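You operate a simulated robot arm through the tools that you are given. There is no shell and no other tool.

Carry out the task below with a simulated robot arm. There is one attempt and no reset: what you move stays moved.

Task
Wrap the 40 cm parcel in 2 layers of film, with the brake set as the pack list says.
Fine: swing the film arm in to wrap, and out again after; keep your hand on the crank, clear of the turntable. Set down upright: what you pick out.

It is judged by the outcome, as a careful person would: the job done as asked, and still so three seconds after it is handed in. It fails if anything else is knocked over, pushed out of place, dropped, spilled or broken.

Robot
A 6-joint arm with a two-finger gripper, fixed in place. Base frame: the origin is at the foot of the arm, x ahead of it, y to its left, z up; the work surface is at about z = 0.862. Readings come in m, degrees, newtons and seconds.
Its first joint turns from -166.0 to 166.0 degrees. Payload 3.43 kg.
The TCP is the grasp point between the finger pads, 0.02 m short of the fingertips. In the tool frame z runs along the fingers and y along their closing line. The gripper opens to 0.19 m. The gripper's body begins 0.248 m behind the TCP.
Orientation is that of the tool frame in the base frame, as a unit quaternion [x, y, z, w]. With the fingers straight down and closing along the base's y, the tool's x points along the base's -x, its y along +y and its z along -z.

Tools
- The arm moves only by the tool move_arm. Its argument "moves" is a list of rows, each a list of 7 numbers: the shift along the tool's x, y, z in m, then the turn, a rotation vector about the tool's x, y, z in rad, then the opening, from 0 (shut) to 1 (fully open). In form: [[x, y, z, ax, ay, az, fingers], ...]. A call has 1 to 20 rows; each row is the pose to reach, as a shift and turn from the pose commanded when the call began, along the tool's axes at that moment. Rows are played at 5 a second. More than 0.05 m and 8.6 degrees between two rows, or a gripper value outside its range, and nothing of the call is played. A pose out of reach is approached as far as the arm can. The call stops where the force on the tool passes 90 N (or 10 N more than at its start, if that is more) or the arm is blocked; 0.2 s more then pass. The fingers move at their own pace (about 0.045 m/s each) and stop on an object; they squeeze with about 34 N. The grip force told is the motor's: it shows also when the fingers shut on nothing. Time passes only in rows, and 0.2 s behind the last, so rows that repeat a pose let the fingers close. The reply holds the time, the measured pose of the TCP, the force on the tool along the base axes, the opening and the grip force, in the units named above and with some noise, with the torque about the TCP (base axes, N m) and any sound that the robot's microphone picked up.
- Cameras (640 x 400 px; columns grow to the right, rows downward): "scene" is fixed at [0.3998, -0.5007, 1.4495]; the picture's right is [0.87, -0.50, 0.00], its down [-0.22, -0.39, -0.89] and it looks along [0.44, 0.78, -0.45] (base axes); focal length 352 px, centre (320, 200). "wrist" rides on the gripper at [0.07, -0.008, -0.288] in the tool frame; the picture's right is [0.12, 0.99, 0.00], its down [-0.96, 0.11, -0.25] and it looks along [-0.25, 0.03, 0.97] (tool axes); focal length 261 px, centre (320, 200). There is no depth. A picture from a camera that has moved, and an enlarged one, comes with that camera's place and axes in the base frame and with its lens.
- camera(camera): a new picture of that camera. The clock stands still meanwhile.
- raise_lower(by): slides the trunk up (or, below 0, down) by that many m; the arm rides with it, the base frame stays. It gives what a move gives, with no picture.
- close_up(camera, box): a new picture of the part [left, top, right, bottom] of that camera's present view, enlarged. The clock stands still meanwhile.
- sign_off(): hands the job in; it is judged then, once.

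Nothing tells you positions but the pictures and the camera data. Unless the task says otherwise, let go and move clear before handing in.

The tools are called as a command line: name --pt "numbers of a row" for each row, then --argument value for the rest, lists and objects as JSON in quotes. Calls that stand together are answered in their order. move_arm: Moves the arm, as the interface text tells. Its arguments: {"type":"object","properties":{"moves":{"type":"array","items":{"type":"array","items":{"type":"number"}}}},"required":["moves"]} The other tools are called the same way: raise_lower (by) slides the trunk up or down; camera (camera) takes a picture; close_up (camera, box) takes an enlarged picture of a part of a camera's view; sign_off () hands the job in.

At the start:

```text
t: 0.0
position: [0.7012, 0.1426, 1.1771]
orientation: [0.001, 1.0, 0.0, 0.0]
force: [0.4, 0.6, -0.6]
ft_torque: [0.03, -0.01, 0.0]
width: 0.1897
grip_force: 0.1
trunk travel left (down, up): [-0.175, 0.065]
```

scene: 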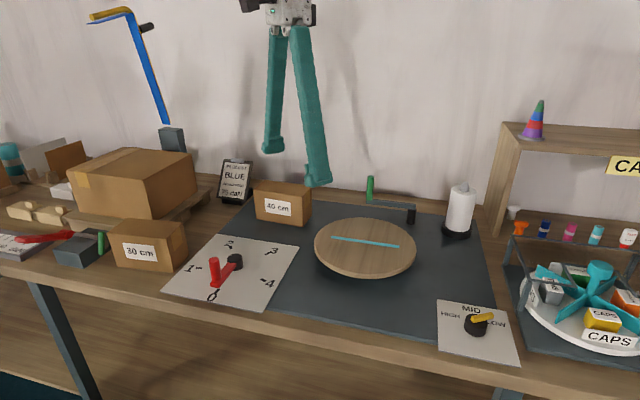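
wrist: 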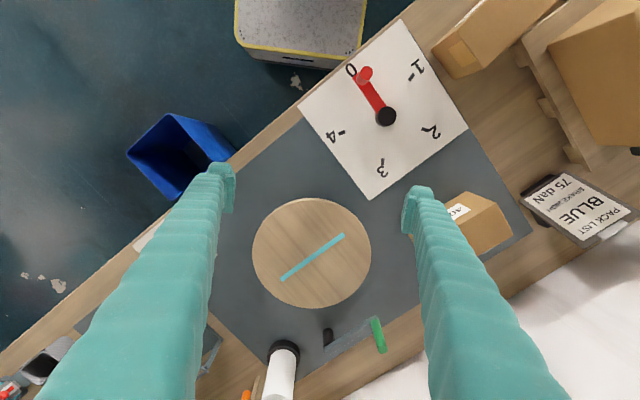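

I see a turntable with a cyan line, a crank with a red handle on a 0–4 dial, a brake knob (HIGH/MID/LOW), a film roll arm with a green handle, the 40 cm parcel and a pack list. First I'll zoom in to read the details.

close_up --camera "scene" --box '[200, 140, 320, 240]'

close_up --camera "scene" --box '[420, 280, 540, 370]'

close_up --camera "scene" --box '[300, 160, 500, 290]'

close_up --camera "scene" --box '[150, 220, 320, 320]'

close_up --camera "wrist" --box '[500, 160, 640, 250]'

close_up --camera "scene" --box '[490, 90, 640, 370]'

close_up --camera "scene" --box '[0, 100, 220, 280]'

```text
4.00 times, centred on (260, 190) of scene
camera zoom: at [0.3998, -0.5007, 1.4495], right [0.87, -0.5, 0.0], down [-0.22, -0.39, -0.89], along [0.44, 0.78, -0.45], focal length 1406 px, centre (560, 240)
```

zoom: 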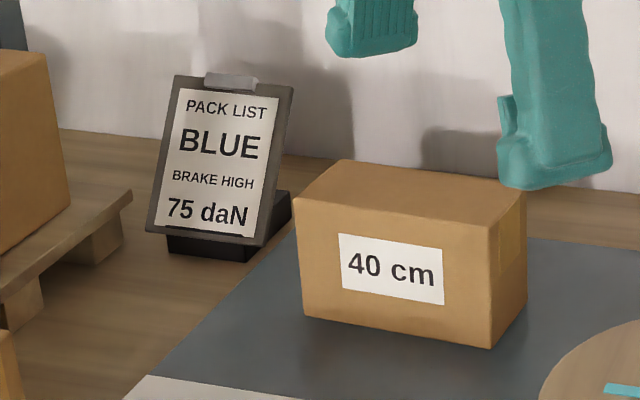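

```text
4.44 times, centred on (480, 325) of scene
camera zoom: at [0.3998, -0.5007, 1.4495], right [0.87, -0.5, 0.0], down [-0.22, -0.39, -0.89], along [0.44, 0.78, -0.45], focal length 1562 px, centre (-391, -356)
```

zoom: 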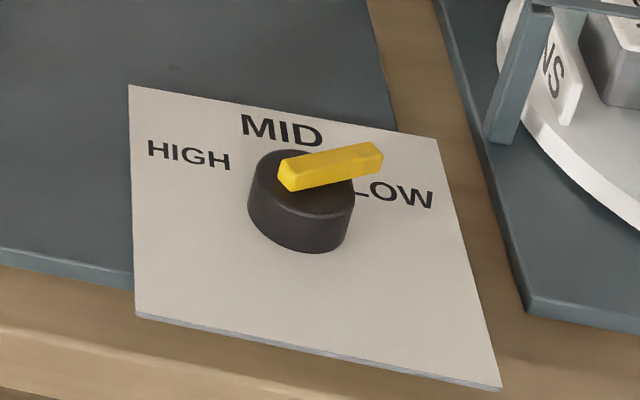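

```text
3.08 times, centred on (400, 225) of scene
camera zoom: at [0.3998, -0.5007, 1.4495], right [0.87, -0.5, 0.0], down [-0.22, -0.39, -0.89], along [0.44, 0.78, -0.45], focal length 1082 px, centre (74, 123)
```

zoom: 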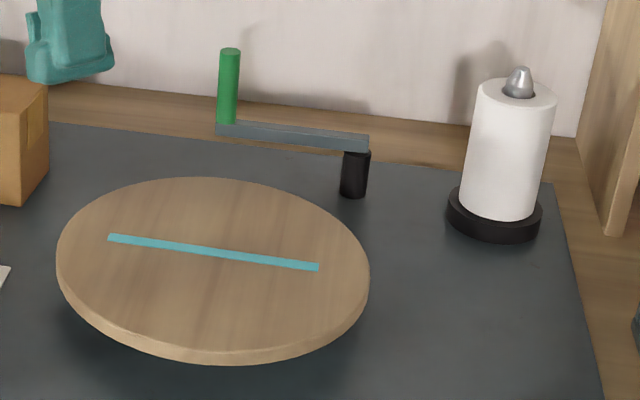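

```text
3.76 times, centred on (235, 270) of scene
camera zoom: at [0.3998, -0.5007, 1.4495], right [0.87, -0.5, 0.0], down [-0.22, -0.39, -0.89], along [0.44, 0.78, -0.45], focal length 1324 px, centre (640, -64)
```

zoom: 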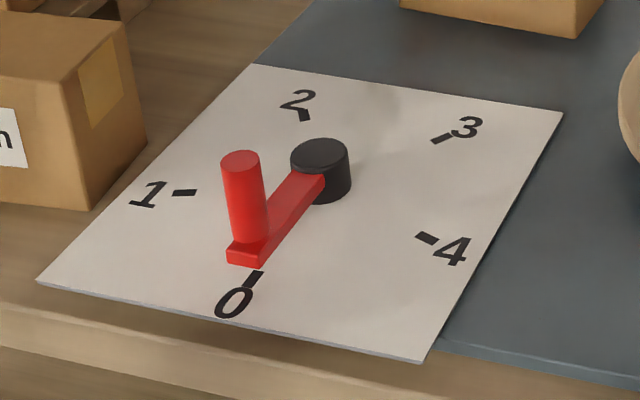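

```text
4.44 times, centred on (570, 205) of wrist
camera zoom: at [0.6297, 0.1338, 1.4654], right [-0.12, 0.99, 0.0], down [0.96, 0.11, 0.25], along [0.25, 0.03, -0.97], focal length 1158 px, centre (-791, 178)
```

zoom: 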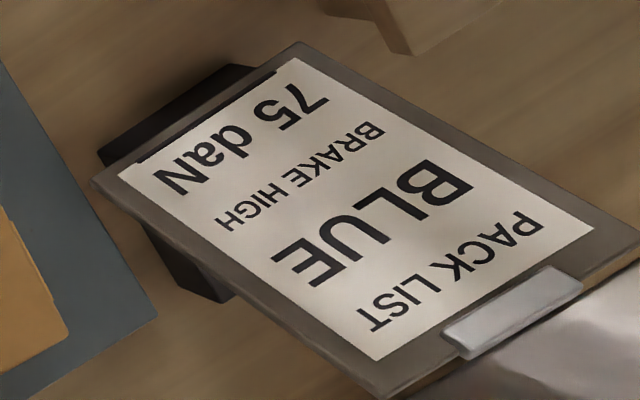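

```text
1.43 times, centred on (565, 230) of scene
camera zoom: at [0.3998, -0.5007, 1.4495], right [0.87, -0.5, 0.0], down [-0.22, -0.39, -0.89], along [0.44, 0.78, -0.45], focal length 502 px, centre (-30, 157)
```

zoom: 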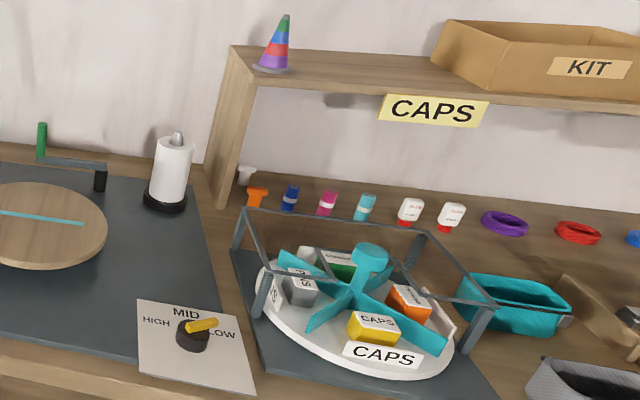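

```text
2.22 times, centred on (110, 190) of scene
camera zoom: at [0.3998, -0.5007, 1.4495], right [0.87, -0.5, 0.0], down [-0.22, -0.39, -0.89], along [0.44, 0.78, -0.45], focal length 781 px, centre (787, 222)
```

zoom: 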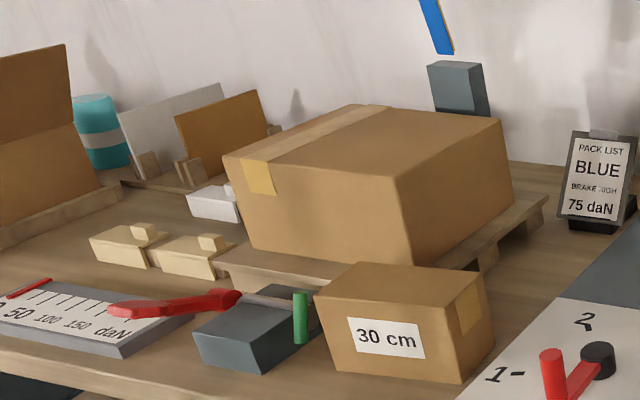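

The pack list calls for BRAKE HIGH, and the knob is on LOW now. The crank sits at 0 on its 0–4 dial. I put the 40 cm parcel near (0.805, 0.45) and the turntable near (0.915, 0.15). I'll move above the parcel first, with the fingers turned to close across its short side.

move_arm --pt "-0.0104 0.0309 0.0 0 0 0.082 1" --pt "-0.0208 0.0618 0.0 0 0 0.164 1" --pt "-0.0312 0.0927 0.0 0 0 0.246 1" --pt "-0.0416 0.1236 0.0 0 0 0.328 1" --pt "-0.052 0.1545 0.0 0 0 0.41 1" --pt "-0.0624 0.1854 0.0 0 0 0.492 1" --pt "-0.0728 0.2163 0.0 0 0 0.574 1" --pt "-0.0832 0.2472 0.0 0 0 0.656 1" --pt "-0.0936 0.2781 0.0 0 0 0.738 1" --pt "-0.104 0.309 0.0 0 0 0.82 1" --pt "-0.104 0.309 0.0 0 0 0.82 1"

camera --camera "wrist"

camera --camera "scene"

```text
t: 2.4
position: [0.8054, 0.4511, 1.1764]
orientation: [0.399, 0.917, -0.001, 0.0]
force: [0.3, -0.6, -0.2]
ft_torque: [-0.08, 0.03, 0.02]
width: 0.19
grip_force: 0.0
trunk travel left (down, up): [-0.175, 0.065]
```

```text
taken
camera wrist: at [0.751, 0.4967, 1.4639], right [0.65, 0.76, 0.0], down [0.74, -0.63, 0.25], along [0.19, -0.16, -0.97], focal length 261 px, centre (320, 200)
```

wrist: 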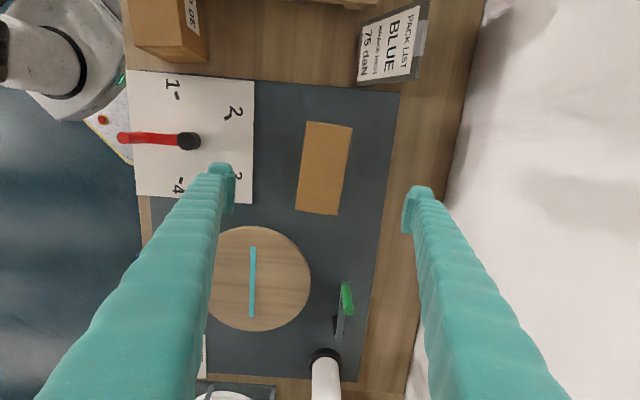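

```text
taken
```

scene: 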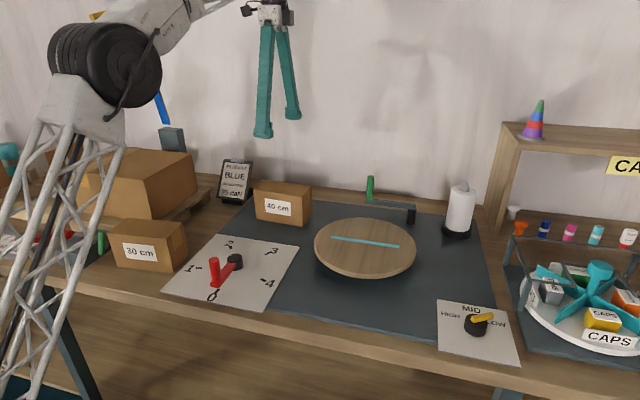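

The parcel's top centre is about (0.806, 0.456), its axis about −49°, and the turntable line about −45°. I'm making a small correction and going down around the parcel.

move_arm --pt "0.003 0.004 0.04 0 0 0.035 1" --pt "0.003 0.004 0.08 0 0 0.035 1" --pt "0.003 0.004 0.12 0 0 0.035 1" --pt "0.003 0.004 0.16 0 0 0.035 1" --pt "0.003 0.004 0.19 0 0 0.035 1" --pt "0.003 0.004 0.22 0 0 0.035 1" --pt "0.003 0.004 0.25 0 0 0.035 1" --pt "0.003 0.004 0.25 0 0 0.035 1"

camera --camera "wrist"

camera --camera "scene"

```text
t: 4.2
position: [0.8055, 0.4549, 0.9262]
orientation: [0.415, 0.91, 0.0, 0.0]
force: [-0.2, -1.3, 0.0]
ft_torque: [0.02, -0.01, -0.02]
width: 0.19
grip_force: 0.0
trunk travel left (down, up): [-0.175, 0.065]
```

```text
taken
camera wrist: at [0.753, 0.5031, 1.2151], right [0.67, 0.74, 0.0], down [0.72, -0.65, 0.25], along [0.18, -0.17, -0.97], focal length 261 px, centre (320, 200)
```

wrist: 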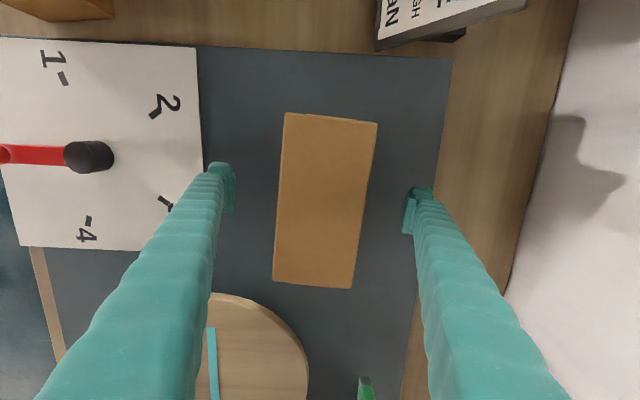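

```text
taken
```

scene: 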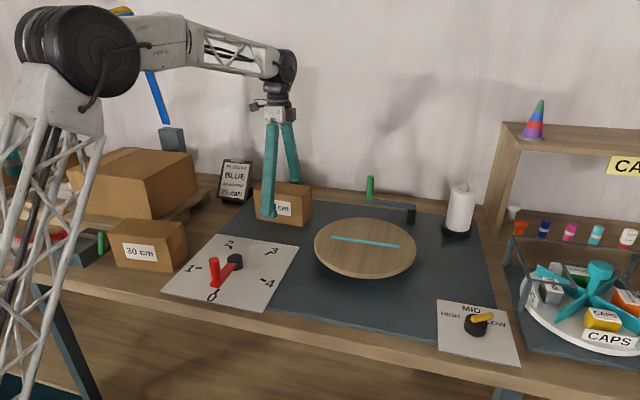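

The fingers straddle the parcel with even gaps. I'm closing the grip now.

move_arm --pt "0 0 0 0 0 0 0.7" --pt "0 0 0 0 0 0 0.5" --pt "0 0 0 0 0 0 0.4" --pt "0 0 0 0 0 0 0.3" --pt "0 0 0 0 0 0 0.3" --pt "0 0 0 0 0 0 0.3" --pt "0 0 0 0 0 0 0.3" --pt "0 0 0 0 0 0 0.3" --pt "0 0 0 0 0 0 0.3" --pt "0 0 0 0 0 0 0.3"

```text
t: 6.4
position: [0.8056, 0.4558, 0.9273]
orientation: [0.415, 0.91, 0.0, 0.001]
force: [3.4, 1.9, 2.1]
ft_torque: [0.02, 0.02, 0.0]
width: 0.0883
grip_force: 34.2
trunk travel left (down, up): [-0.175, 0.065]
```

Gripped at 0.088 m wide. I'll lift a little to check the hold.

move_arm --pt "0 0 -0.01 0 0 0 0.2" --pt "0 0 -0.025 0 0 0 0.2" --pt "0 0 -0.05 0 0 0 0.2" --pt "0 0 -0.08 0 0 0 0.2" --pt "0 0 -0.11 0 0 0 0.2" --pt "0 0 -0.14 0 0 0 0.2" --pt "0 0 -0.14 0 0 0 0.2"

camera --camera "wrist"

camera --camera "scene"

```text
t: 8.0
position: [0.8058, 0.4542, 1.0656]
orientation: [0.415, 0.91, -0.001, 0.0]
force: [0.0, 0.5, -5.4]
ft_torque: [-0.01, 0.01, -0.01]
width: 0.0883
grip_force: 34.0
trunk travel left (down, up): [-0.175, 0.065]
```

```text
taken
camera wrist: at [0.7524, 0.5021, 1.3549], right [0.67, 0.74, 0.0], down [0.72, -0.65, 0.25], along [0.18, -0.17, -0.97], focal length 261 px, centre (320, 200)
```

wrist: 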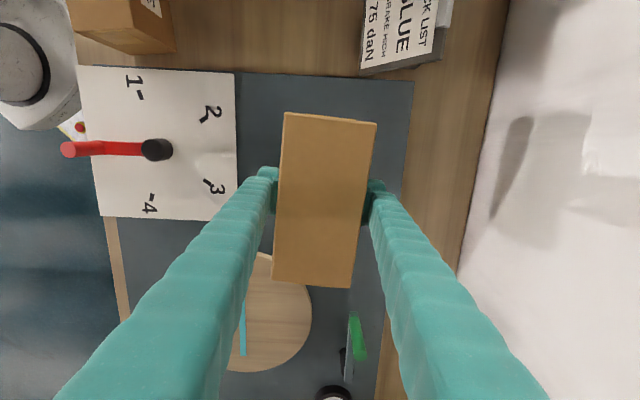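

```text
taken
```

scene: 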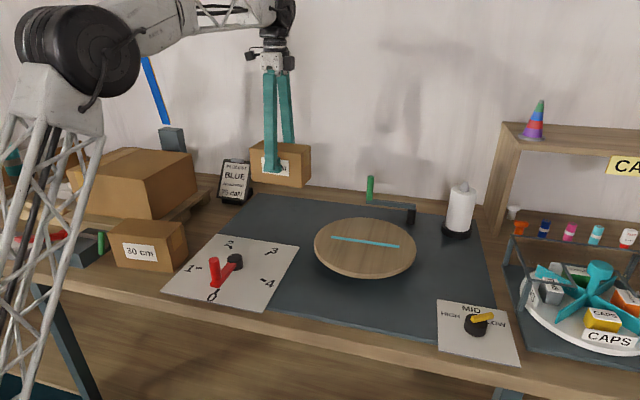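

The hold is firm; the parcel weighs about 0.55 kg. I triangulated the turntable's cyan line to a midpoint of (0.913, 0.148), a top at z ≈ 0.909 and a direction of −45°. Next I carry the parcel over it.

move_arm --pt "-0.0154 -0.006 0 0 0 -0.005 0.2" --pt "-0.0462 -0.0179 0 0 0 -0.01 0.2" --pt "-0.0771 -0.0298 0 0 0 -0.018 0.2" --pt "-0.108 -0.0418 0 0 0 -0.025 0.2" --pt "-0.139 -0.0537 0 0 0 -0.033 0.2" --pt "-0.17 -0.0657 0 0 0 -0.04 0.2" --pt "-0.2 -0.0776 0 0 0 -0.05 0.2" --pt "-0.231 -0.0896 0 0 0 -0.058 0.2" --pt "-0.262 -0.1015 0 0 0 -0.065 0.2" --pt "-0.29 -0.1125 0 0 0 -0.07 0.2" --pt "-0.3083 -0.1194 0 0 0 -0.073 0.2" --pt "-0.3083 -0.1194 0 0 0 -0.073 0.2"

camera --camera "wrist"

close_up --camera "scene" --box '[280, 120, 500, 290]'

```text
t: 10.6
position: [0.9181, 0.1455, 1.0657]
orientation: [0.381, 0.924, 0.0, 0.0]
force: [-0.2, 0.6, -6.1]
ft_torque: [-0.02, -0.01, 0.0]
width: 0.0883
grip_force: 33.9
trunk travel left (down, up): [-0.175, 0.065]
```

```text
taken
camera wrist: at [0.862, 0.1891, 1.3538], right [0.62, 0.79, 0.0], down [0.76, -0.6, 0.25], along [0.19, -0.15, -0.97], focal length 261 px, centre (320, 200)
```

wrist: 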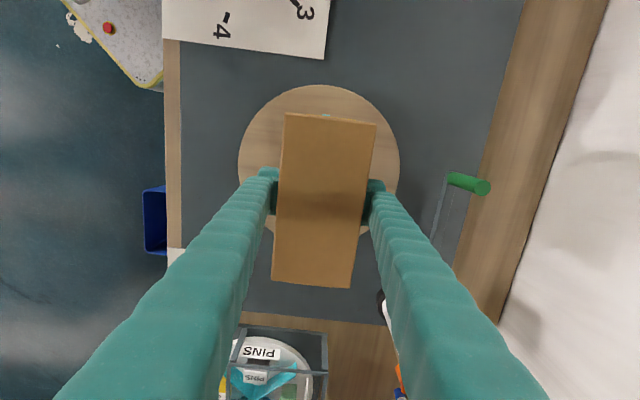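

```text
2.35 times, centred on (390, 205) of scene
camera zoom: at [0.3998, -0.5007, 1.4495], right [0.87, -0.5, 0.0], down [-0.22, -0.39, -0.89], along [0.44, 0.78, -0.45], focal length 827 px, centre (155, 188)
```

zoom: 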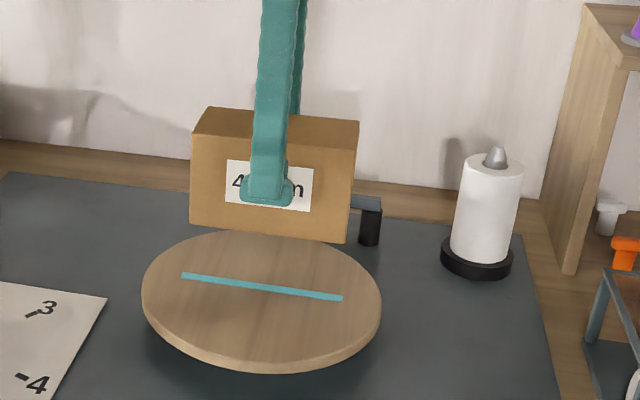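

The parcel is centred over the turntable within a few mm, and the tip of the cyan line shows at its end. I'm going down, slowly at the end.

move_arm --pt "-0.002 -0.001 0.03 0 0 0 0.2" --pt "-0.002 -0.001 0.055 0 0 0 0.2" --pt "-0.002 -0.001 0.075 0 0 0 0.2" --pt "-0.002 -0.001 0.085 0 0 0 0.2" --pt "-0.002 -0.001 0.088 0 0 0 0.2"

close_up --camera "scene" --box '[280, 120, 500, 290]'

```text
t: 11.8
position: [0.9195, 0.1443, 0.9792]
orientation: [0.381, 0.925, 0.0, 0.0]
force: [-0.1, -0.3, -6.8]
ft_torque: [0.02, 0.0, 0.05]
width: 0.0881
grip_force: 34.4
trunk travel left (down, up): [-0.175, 0.065]
```

```text
2.35 times, centred on (390, 205) of scene
camera zoom: at [0.3998, -0.5007, 1.4495], right [0.87, -0.5, 0.0], down [-0.22, -0.39, -0.89], along [0.44, 0.78, -0.45], focal length 827 px, centre (155, 188)
```

zoom: 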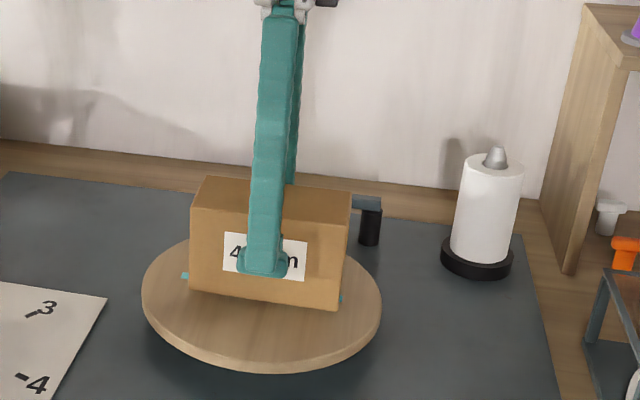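

move_arm --pt "0 0 0.003 0 0 0 0.2" --pt "0 0 0.006 0 0 0 0.2" --pt "0 0 0.008 0 0 0 0.2"

```text
t: 12.6
position: [0.9182, 0.1441, 0.9714]
orientation: [0.381, 0.924, 0.0, -0.001]
force: [1.7, 0.0, -0.5]
ft_torque: [0.11, 0.34, -0.02]
width: 0.0882
grip_force: 33.4
trunk travel left (down, up): [-0.175, 0.065]
```

The force change shows the parcel is now resting on the turntable. I'll settle it 1 mm more and open just enough to release it.

move_arm --pt "0 0 0.001 0 0 0 0.2" --pt "0 0 0.001 0 0 0 0.5" --pt "0 0 0.001 0 0 0 0.6" --pt "0 0 0.001 0 0 0 0.7" --pt "0 0 0.001 0 0 0 0.8" --pt "0 0 0.001 0 0 0 0.8" --pt "0 0 0.001 0 0 0 0.8" --pt "0 0 0.001 0 0 0 0.8"

camera --camera "wrist"

close_up --camera "scene" --box '[280, 120, 500, 290]'

```text
t: 14.4
position: [0.9172, 0.143, 0.9697]
orientation: [0.382, 0.924, 0.0, 0.0]
force: [0.3, 0.1, -0.1]
ft_torque: [0.01, 0.02, -0.01]
width: 0.152
grip_force: 0.0
trunk travel left (down, up): [-0.175, 0.065]
```

```text
taken
camera wrist: at [0.8616, 0.1866, 1.2583], right [0.62, 0.79, 0.0], down [0.76, -0.6, 0.25], along [0.2, -0.15, -0.97], focal length 261 px, centre (320, 200)
```

wrist: 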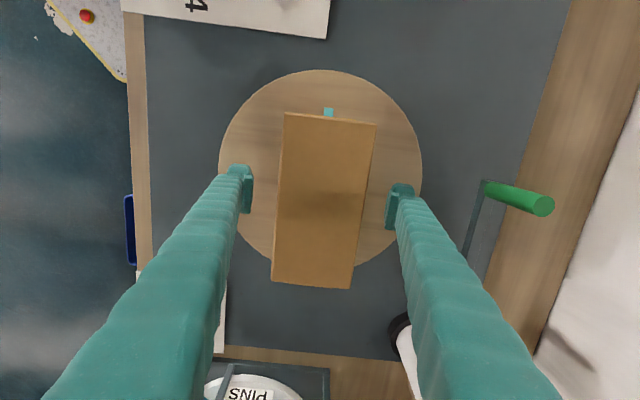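

```text
2.35 times, centred on (390, 205) of scene
camera zoom: at [0.3998, -0.5007, 1.4495], right [0.87, -0.5, 0.0], down [-0.22, -0.39, -0.89], along [0.44, 0.78, -0.45], focal length 827 px, centre (155, 188)
```

zoom: 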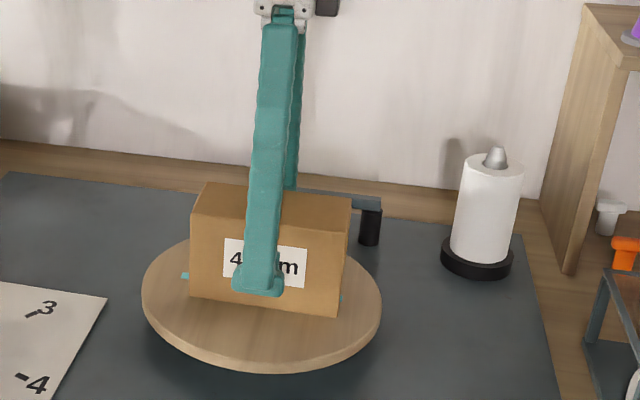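

The parcel stands centred on the line. I'm withdrawing straight up, then moving over to look at the brake knob.

move_arm --pt "0 0 -0.03 0 0 0 0.8" --pt "0 0 -0.07 0 0 0 0.8" --pt "0 0 -0.11 0 0 0 0.8" --pt "0 0 -0.15 0 0 0 0.8" --pt "-0.024 -0.027 -0.15 0 0 -0.06 0.8" --pt "-0.049 -0.055 -0.15 0 0 -0.12 0.7" --pt "-0.073 -0.083 -0.15 0 0 -0.18 0.6" --pt "-0.097 -0.11 -0.15 0 0 -0.24 0.5" --pt "-0.122 -0.138 -0.15 0 0 -0.3 0.4" --pt "-0.146 -0.166 -0.15 0 0 -0.37 0.4" --pt "-0.17 -0.193 -0.15 0 0 -0.43 0.4" --pt "-0.195 -0.221 -0.15 0 0 -0.49 0.4" --pt "-0.195 -0.221 -0.15 0 0 -0.49 0.4"

camera --camera "wrist"

camera --camera "scene"

```text
t: 17.2
position: [0.9014, -0.151, 1.118]
orientation: [0.145, 0.989, 0.0, -0.001]
force: [-0.1, -0.1, 0.7]
ft_torque: [0.02, -0.04, -0.01]
width: 0.076
grip_force: 0.0
trunk travel left (down, up): [-0.175, 0.065]
```

```text
taken
camera wrist: at [0.8306, -0.139, 1.4073], right [0.17, 0.99, 0.0], down [0.95, -0.17, 0.25], along [0.24, -0.04, -0.97], focal length 261 px, centre (320, 200)
```

wrist: 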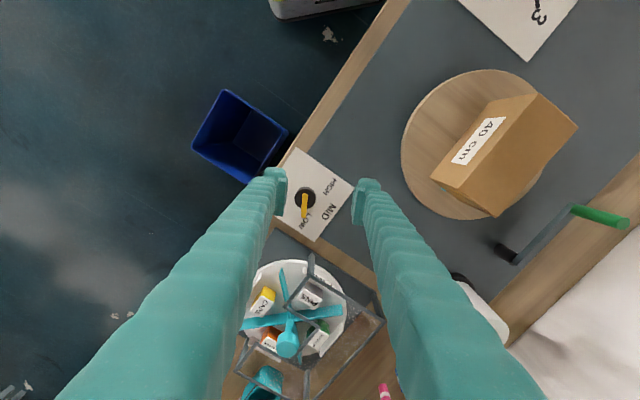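

```text
taken
```

scene: 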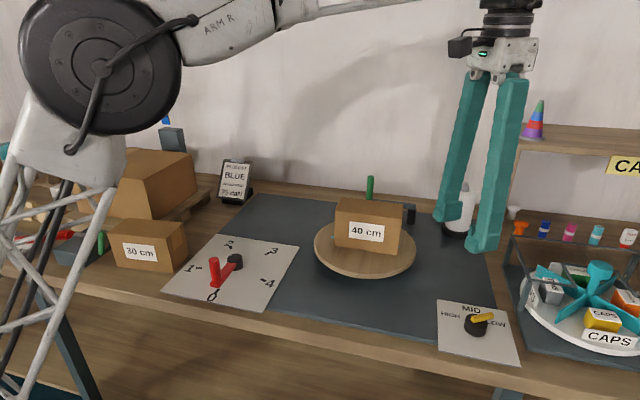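

close_up --camera "wrist" --box '[270, 150, 360, 240]'

close_up --camera "wrist" --box '[440, 160, 640, 320]'

```text
4.44 times, centred on (315, 195) of wrist
camera zoom: at [0.8306, -0.139, 1.4073], right [0.17, 0.99, 0.0], down [0.95, -0.17, 0.25], along [0.24, -0.04, -0.97], focal length 1158 px, centre (342, 222)
```

zoom: 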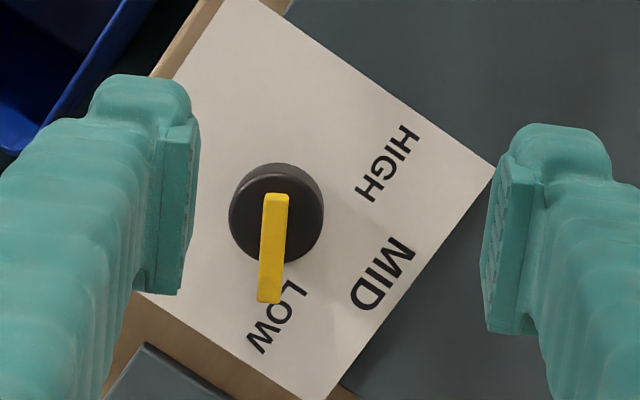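

```text
2.50 times, centred on (540, 240) of wrist
camera zoom: at [0.8306, -0.139, 1.4073], right [0.17, 0.99, 0.0], down [0.95, -0.17, 0.25], along [0.24, -0.04, -0.97], focal length 652 px, centre (-230, 100)
```

zoom: 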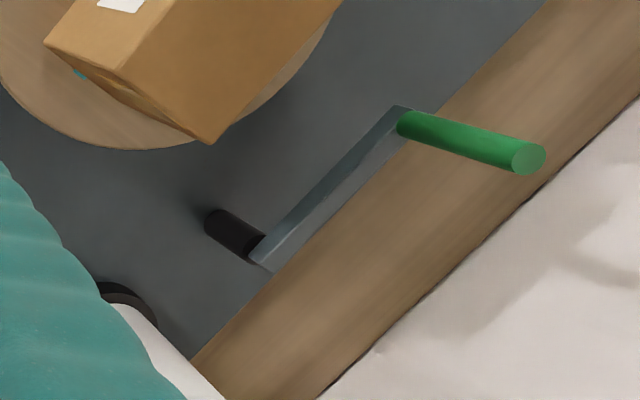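

The yellow pointer points to LOW. I take the knob axis to be near (0.947, −0.189), with the bar pointing at about −15°. I'm coming down over it and will check before gripping.

move_arm --pt "-0.016 -0.0056 0.0 0 0 -0.008 0.35" --pt "-0.032 -0.0112 0.02 0 0 -0.016 0.35" --pt "-0.048 -0.0168 0.05 0 0 -0.025 0.35" --pt "-0.0641 -0.0225 0.08 0 0 -0.033 0.35" --pt "-0.0641 -0.0225 0.11 0 0 -0.033 0.35" --pt "-0.0641 -0.0225 0.14 0 0 -0.033 0.35" --pt "-0.0641 -0.0225 0.165 0 0 -0.033 0.35" --pt "-0.0641 -0.0225 0.165 0 0 -0.033 0.35"

close_up --camera "wrist" --box '[240, 120, 400, 240]'

close_up --camera "scene" --box '[420, 270, 540, 370]'

```text
t: 19.0
position: [0.9567, -0.1918, 0.955]
orientation: [0.13, 0.992, 0.0, 0.0]
force: [-0.5, -0.5, 0.4]
ft_torque: [-0.01, 0.0, 0.01]
width: 0.0664
grip_force: 0.1
trunk travel left (down, up): [-0.175, 0.065]
```

```text
3.33 times, centred on (320, 180) of wrist
camera zoom: at [0.8852, -0.1825, 1.2428], right [0.14, 0.99, 0.0], down [0.96, -0.14, 0.25], along [0.24, -0.03, -0.97], focal length 869 px, centre (320, 267)
```

zoom: 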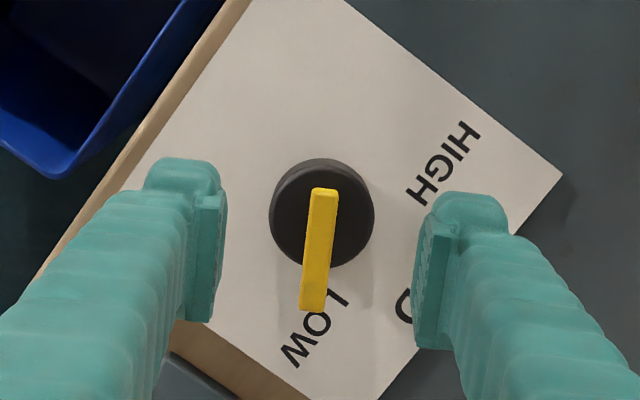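

```text
4.00 times, centred on (480, 320) of scene
camera zoom: at [0.3998, -0.5007, 1.4495], right [0.87, -0.5, 0.0], down [-0.22, -0.39, -0.89], along [0.44, 0.78, -0.45], focal length 1406 px, centre (-320, -280)
```

zoom: 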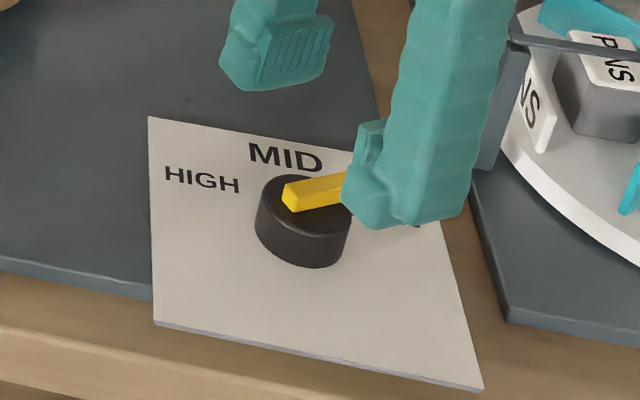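

In the tool frame, the pointer bar runs right along the tool x axis, 1.3 mm off in y, and the knob axis is under the TCP. I'm lowering so the fingertips come just above the knob top, beside the bar.

move_arm --pt "0 0.0013 0.015 0 0 0 0.35" --pt "0 0.0013 0.03 0 0 0 0.3" --pt "0 0.0013 0.036 0 0 0 0.25" --pt "0 0.0013 0.04 0 0 0 0.2" --pt "0 0.0013 0.042 0 0 0 0.2"

close_up --camera "wrist" --box '[240, 120, 400, 240]'

close_up --camera "scene" --box '[420, 270, 540, 370]'

```text
t: 20.2
position: [0.9566, -0.1905, 0.9119]
orientation: [0.129, 0.992, 0.0, -0.001]
force: [-0.4, 0.5, 0.5]
ft_torque: [0.0, 0.03, -0.01]
width: 0.038
grip_force: 0.0
trunk travel left (down, up): [-0.175, 0.065]
```

```text
3.33 times, centred on (320, 180) of wrist
camera zoom: at [0.8858, -0.1802, 1.2013], right [0.14, 0.99, 0.0], down [0.96, -0.14, 0.25], along [0.25, -0.03, -0.97], focal length 869 px, centre (320, 267)
```

zoom: 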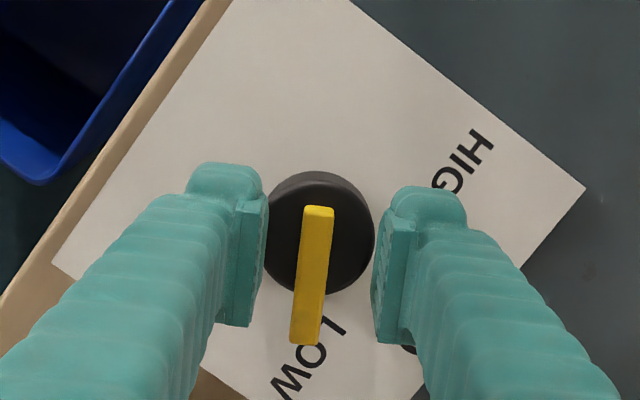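

```text
4.00 times, centred on (480, 320) of scene
camera zoom: at [0.3998, -0.5007, 1.4495], right [0.87, -0.5, 0.0], down [-0.22, -0.39, -0.89], along [0.44, 0.78, -0.45], focal length 1406 px, centre (-320, -280)
```

zoom: 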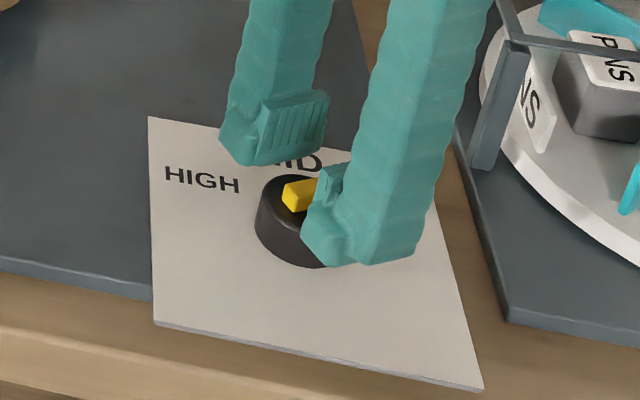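

The knob axis coincides with the tool axis, and the fingers straddle the bar. I'm closing on the bar.

move_arm --pt "0 0 0 0 0 0 0.1" --pt "0 0 0 0 0 0 0.03" --pt "0 0 0 0 0 0 0.03" --pt "0 0 0 0 0 0 0.03" --pt "0 0 0 0 0 0 0.03"

close_up --camera "wrist" --box '[240, 120, 400, 240]'

```text
t: 21.4
position: [0.9563, -0.1921, 0.9118]
orientation: [0.13, 0.992, -0.001, 0.001]
force: [-6.8, -22.4, -2.5]
ft_torque: [-0.21, 0.0, 0.02]
width: 0.01
grip_force: 43.2
trunk travel left (down, up): [-0.175, 0.065]
```

```text
3.33 times, centred on (320, 180) of wrist
camera zoom: at [0.8855, -0.1818, 1.2011], right [0.14, 0.99, 0.0], down [0.96, -0.14, 0.25], along [0.24, -0.04, -0.97], focal length 869 px, centre (320, 267)
```

zoom: 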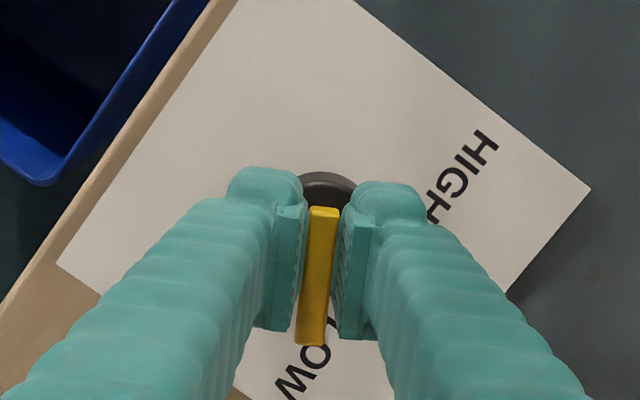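

Gripped, with a small sideways load of about 23 N. I'll relieve it with a 1.5 mm shift and turn the knob part of the way toward HIGH (counter-clockwise from above).

move_arm --pt "0 -0.0014 0 0 0 0 0.03" --pt "0 -0.0014 0 0 0 -0.08 0.03" --pt "0 -0.0014 0 0 0 -0.18 0.03" --pt "0 -0.0014 0 0 0 -0.28 0.03" --pt "0 -0.0014 0 0 0 -0.38 0.03" --pt "0 -0.0014 0 0 0 -0.48 0.03"

close_up --camera "wrist" --box '[240, 120, 400, 240]'

```text
t: 22.8
position: [0.9544, -0.1912, 0.9116]
orientation: [-0.11, 0.994, 0.0, 0.001]
force: [-1.7, -11.0, -3.2]
ft_torque: [-0.13, 0.02, -0.01]
width: 0.01
grip_force: 44.0
trunk travel left (down, up): [-0.175, 0.065]
```

```text
3.33 times, centred on (320, 180) of wrist
camera zoom: at [0.8888, -0.215, 1.2011], right [-0.34, 0.94, 0.0], down [0.91, 0.32, 0.25], along [0.23, 0.08, -0.97], focal length 869 px, centre (320, 267)
```

zoom: 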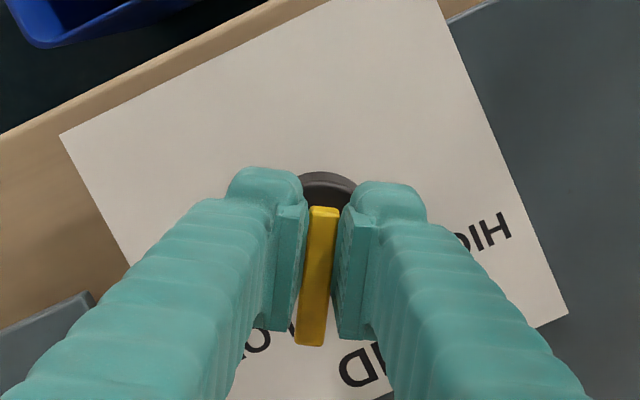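

The knob turns with the gripper. I'm continuing to HIGH, about 92° more.

move_arm --pt "0 -0.001 0 0 0 -0.11 0.03" --pt "0 -0.001 0 0 0 -0.22 0.03" --pt "0 -0.001 0 0 0 -0.33 0.03" --pt "0 -0.001 0 0 0 -0.44 0.03" --pt "0 -0.001 0 0 0 -0.55 0.03" --pt "0 -0.001 0 0 0 -0.66 0.03" --pt "0 -0.001 0 0 0 -0.77 0.03" --pt "0 -0.001 0 0 0 -0.88 0.03" --pt "0 -0.001 0 0 0 -0.99 0.03" --pt "0 -0.001 0 0 0 -1.1 0.03" --pt "0 -0.001 0 0 0 -1.21 0.03" --pt "0 -0.001 0 0 0 -1.32 0.03" --pt "0 -0.001 0 0 0 -1.43 0.03" --pt "0 -0.001 0 0 0 -1.53 0.03" --pt "0 -0.001 0 0 0 -1.613 0.03" --pt "0 -0.001 0 0 0 -1.613 0.03"

camera --camera "wrist"

close_up --camera "scene" --box '[420, 270, 540, 370]'

```text
t: 26.2
position: [0.9557, -0.1932, 0.915]
orientation: [0.794, -0.608, 0.001, 0.0]
force: [-20.6, -1.0, 23.9]
ft_torque: [0.0, 0.23, -0.1]
width: 0.0091
grip_force: 43.0
trunk travel left (down, up): [-0.175, 0.065]
```

```text
taken
camera wrist: at [0.98, -0.2589, 1.2041], right [-0.93, -0.37, 0.0], down [-0.36, 0.9, 0.24], along [-0.09, 0.23, -0.97], focal length 261 px, centre (320, 200)
```

wrist: 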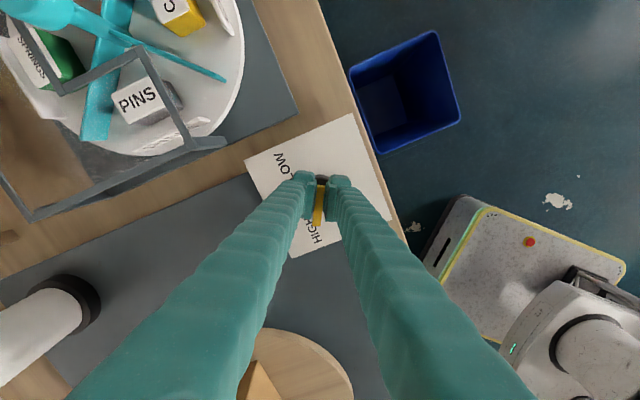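

```text
4.00 times, centred on (480, 320) of scene
camera zoom: at [0.3998, -0.5007, 1.4495], right [0.87, -0.5, 0.0], down [-0.22, -0.39, -0.89], along [0.44, 0.78, -0.45], focal length 1406 px, centre (-320, -280)
```

zoom: 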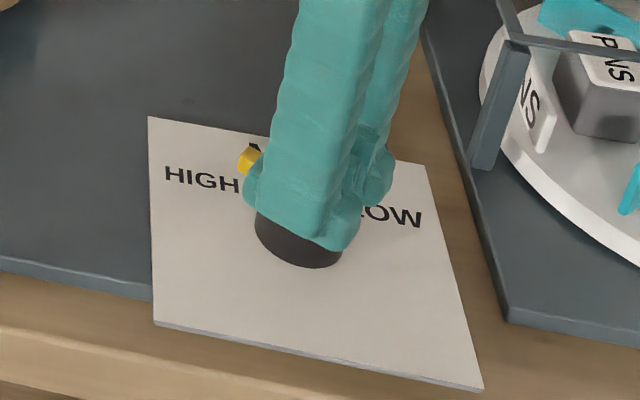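

The tool has turned the full amount, so the bar should be at about 105°, which is HIGH. I'm releasing and lifting to check.

move_arm --pt "0 0 0 0 0 0 0.08" --pt "0 0 0 0 0 0 0.15" --pt "0 0 0 0 0 0 0.2" --pt "0 0 -0.02 0 0 0 0.25" --pt "0 0 -0.05 0 0 0 0.3" --pt "0 0 -0.09 0 0 0 0.3" --pt "0 0 -0.13 0 0 0 0.3" --pt "0 0 -0.16 0 0 0 0.3"

close_up --camera "wrist" --box '[240, 120, 400, 240]'

close_up --camera "scene" --box '[420, 270, 540, 370]'

```text
t: 28.0
position: [0.9571, -0.1911, 1.0724]
orientation: [0.794, -0.608, 0.0, 0.0]
force: [-0.4, -1.1, -0.5]
ft_torque: [0.02, 0.01, 0.0]
width: 0.0572
grip_force: 0.0
trunk travel left (down, up): [-0.175, 0.065]
```

```text
3.33 times, centred on (320, 180) of wrist
camera zoom: at [0.983, -0.2566, 1.3612], right [-0.93, -0.37, 0.0], down [-0.36, 0.9, 0.25], along [-0.09, 0.23, -0.97], focal length 869 px, centre (320, 267)
```

zoom: 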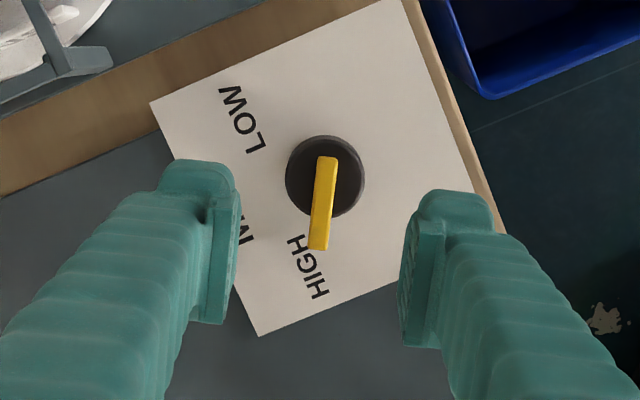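

```text
4.00 times, centred on (480, 320) of scene
camera zoom: at [0.3998, -0.5007, 1.4495], right [0.87, -0.5, 0.0], down [-0.22, -0.39, -0.89], along [0.44, 0.78, -0.45], focal length 1406 px, centre (-320, -280)
```

zoom: 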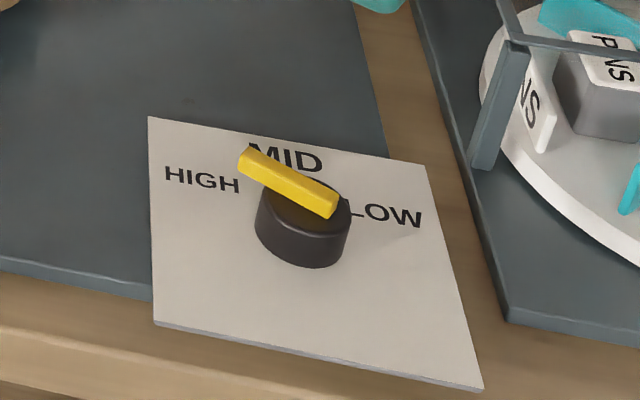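

The pointer now aims at HIGH (about 105°, with the label at about 102–105°). Next is the film arm. I'm moving up and inward, unwinding the wrist so I can later reach the green handle with a tilted tool.

move_arm --pt "-0.01 0 -0.03 0 0 0.05 0.3" --pt "-0.03 0 -0.06 0 0 0.12 0.3" --pt "-0.055 0 -0.08 0 0 0.22 0.3" --pt "-0.085 -0.001 -0.08 0 0 0.32 0.3" --pt "-0.115 -0.001 -0.08 0 0 0.42 0.3" --pt "-0.145 -0.001 -0.08 0 0 0.53 0.3" --pt "-0.175 -0.002 -0.08 0 0 0.64 0.3" --pt "-0.205 -0.002 -0.08 0 0 0.75 0.3" --pt "-0.235 -0.002 -0.08 0 0 0.86 0.3" --pt "-0.265 -0.003 -0.08 0 0 0.97 0.3" --pt "-0.295 -0.003 -0.08 0 0 1.08 0.3" --pt "-0.325 -0.003 -0.08 0 0 1.19 0.3" --pt "-0.355 -0.004 -0.08 0 0 1.3 0.3" --pt "-0.385 -0.004 -0.08 0 0 1.41 0.3" --pt "-0.41 -0.004 -0.08 0 0 1.5 0.3" --pt "-0.4247 -0.004 -0.08 0 0 1.55 0.3" --pt "-0.4247 -0.004 -0.08 0 0 1.55 0.3"

camera --camera "wrist"

camera --camera "scene"

```text
t: 31.6
position: [0.8507, 0.2189, 1.1535]
orientation: [-0.141, 0.99, 0.0, -0.001]
force: [0.2, -0.2, 0.1]
ft_torque: [-0.01, 0.0, 0.03]
width: 0.0572
grip_force: 0.1
trunk travel left (down, up): [-0.175, 0.065]
```

```text
taken
camera wrist: at [0.7846, 0.1917, 1.442], right [-0.39, 0.92, 0.0], down [0.89, 0.38, 0.25], along [0.23, 0.1, -0.97], focal length 261 px, centre (320, 200)
```

wrist: 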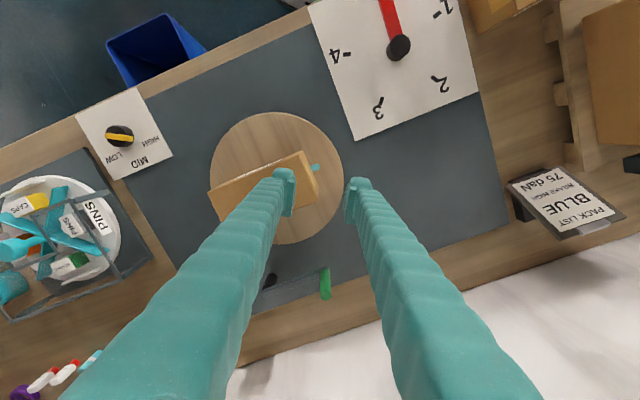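

```text
taken
```

scene: 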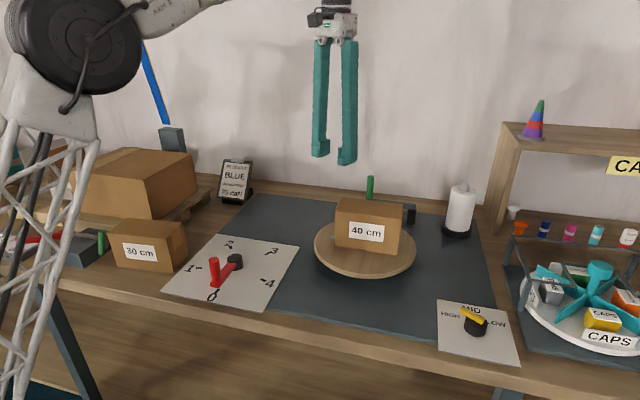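

close_up --camera "wrist" --box '[240, 220, 380, 320]'

close_up --camera "scene" --box '[330, 160, 490, 280]'

```text
4.00 times, centred on (310, 270) of wrist
camera zoom: at [0.7846, 0.1917, 1.442], right [-0.39, 0.92, 0.0], down [0.89, 0.38, 0.25], along [0.23, 0.1, -0.97], focal length 1043 px, centre (360, -80)
```

zoom: 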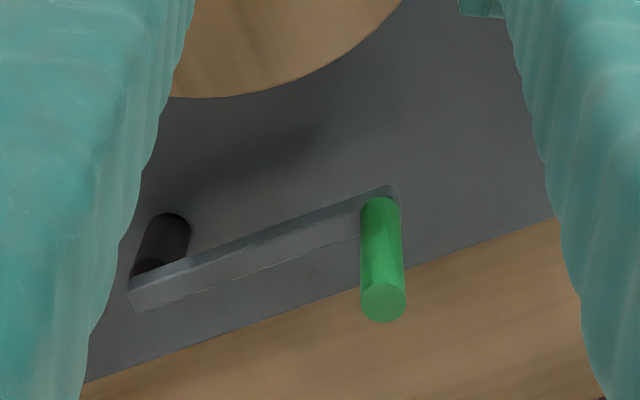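

```text
3.33 times, centred on (410, 220) of scene
camera zoom: at [0.3998, -0.5007, 1.4495], right [0.87, -0.5, 0.0], down [-0.22, -0.39, -0.89], along [0.44, 0.78, -0.45], focal length 1172 px, centre (20, 133)
```

zoom: 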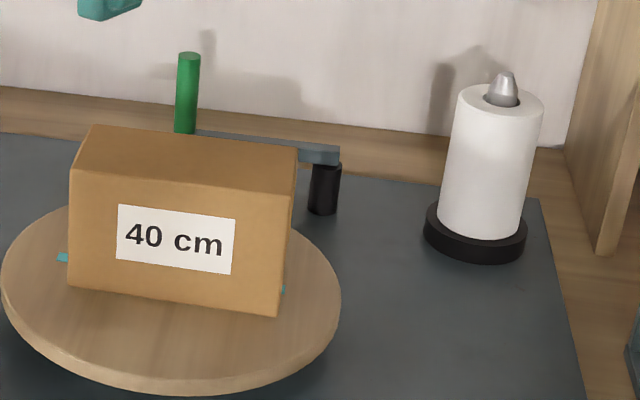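

I've located the green handle at about (1.058, 0.320), with its top near z = 1.005. I'm tilting the tool outward by about 35° and moving out above it.

move_arm --pt "-0.005 0.001 0 0 -0.1 0 0.4" --pt "-0.02 0.004 0 0 -0.2 0 0.4" --pt "-0.04 0.007 0 0 -0.3 0 0.4" --pt "-0.065 0.011 0 0 -0.4 0 0.4" --pt "-0.09 0.015 0 0 -0.5 0 0.4" --pt "-0.12 0.021 0 0 -0.61 0 0.4" --pt "-0.15 0.026 0 0 -0.61 0 0.4" --pt "-0.18 0.031 0 0 -0.61 0 0.4" --pt "-0.205 0.035 0 0 -0.61 0 0.4" --pt "-0.2274 0.0391 0.01 0 -0.61 0 0.4" --pt "-0.2274 0.0391 0.02 0 -0.61 0 0.4" --pt "-0.2274 0.0391 0.02 0 -0.61 0 0.4"

camera --camera "wrist"

camera --camera "scene"

```text
t: 34.2
position: [1.0592, 0.3198, 1.1319]
orientation: [-0.134, 0.944, 0.042, 0.297]
force: [0.4, -0.1, -0.5]
ft_torque: [-0.01, 0.01, 0.0]
width: 0.0759
grip_force: 0.2
trunk travel left (down, up): [-0.175, 0.065]
```

```text
taken
camera wrist: at [0.8462, 0.2492, 1.329], right [-0.37, 0.93, -0.07], down [0.59, 0.29, 0.75], along [0.72, 0.24, -0.65], focal length 261 px, centre (320, 200)
```

wrist: 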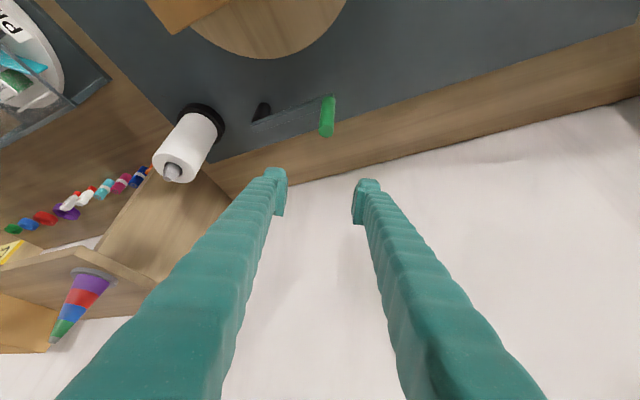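

```text
taken
```

scene: 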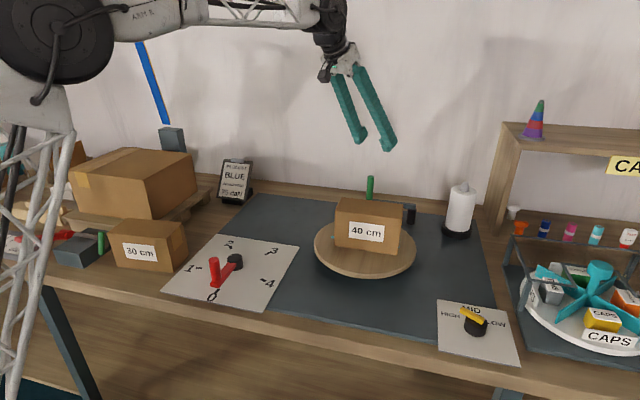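

The reach is good, and the handle is directly below the TCP. I'm going straight down to just above the handle top, then checking.

move_arm --pt "0.0172 0 0.0246 0 0 0 0.4" --pt "0.0344 0 0.0491 0 0 0 0.4" --pt "0.0505 0 0.0721 0 0 0 0.4" --pt "0.0505 0 0.0721 0 0 0 0.4"

camera --camera "wrist"

close_up --camera "scene" --box '[310, 100, 470, 220]'

```text
t: 35.2
position: [1.0595, 0.3218, 1.045]
orientation: [-0.136, 0.944, 0.043, 0.297]
force: [-0.3, -0.3, -0.4]
ft_torque: [-0.01, -0.02, 0.02]
width: 0.0762
grip_force: 0.0
trunk travel left (down, up): [-0.175, 0.065]
```

```text
taken
camera wrist: at [0.8469, 0.2513, 1.2414], right [-0.37, 0.93, -0.07], down [0.59, 0.29, 0.75], along [0.72, 0.24, -0.65], focal length 261 px, centre (320, 200)
```

wrist: 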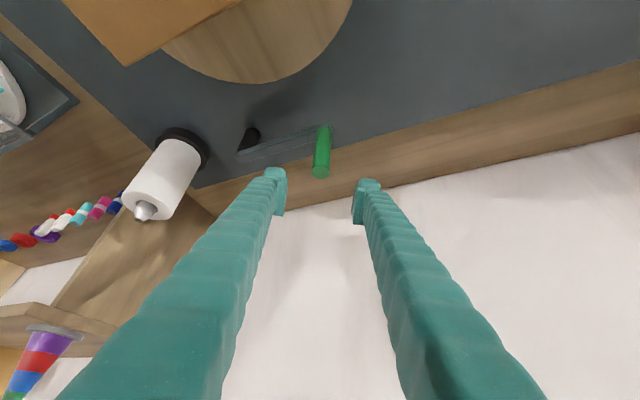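

```text
3.33 times, centred on (390, 160) of scene
camera zoom: at [0.3998, -0.5007, 1.4495], right [0.87, -0.5, 0.0], down [-0.22, -0.39, -0.89], along [0.44, 0.78, -0.45], focal length 1172 px, centre (87, 333)
```

zoom: 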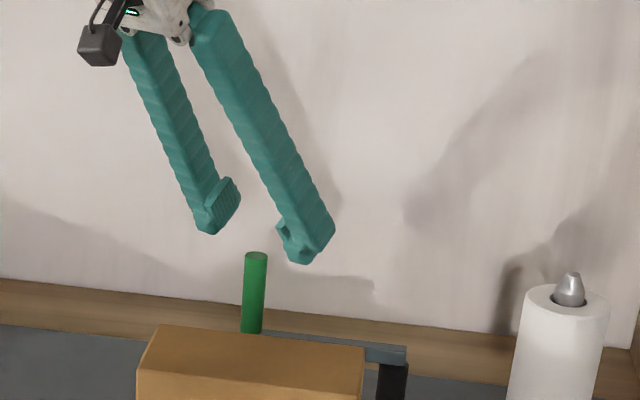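

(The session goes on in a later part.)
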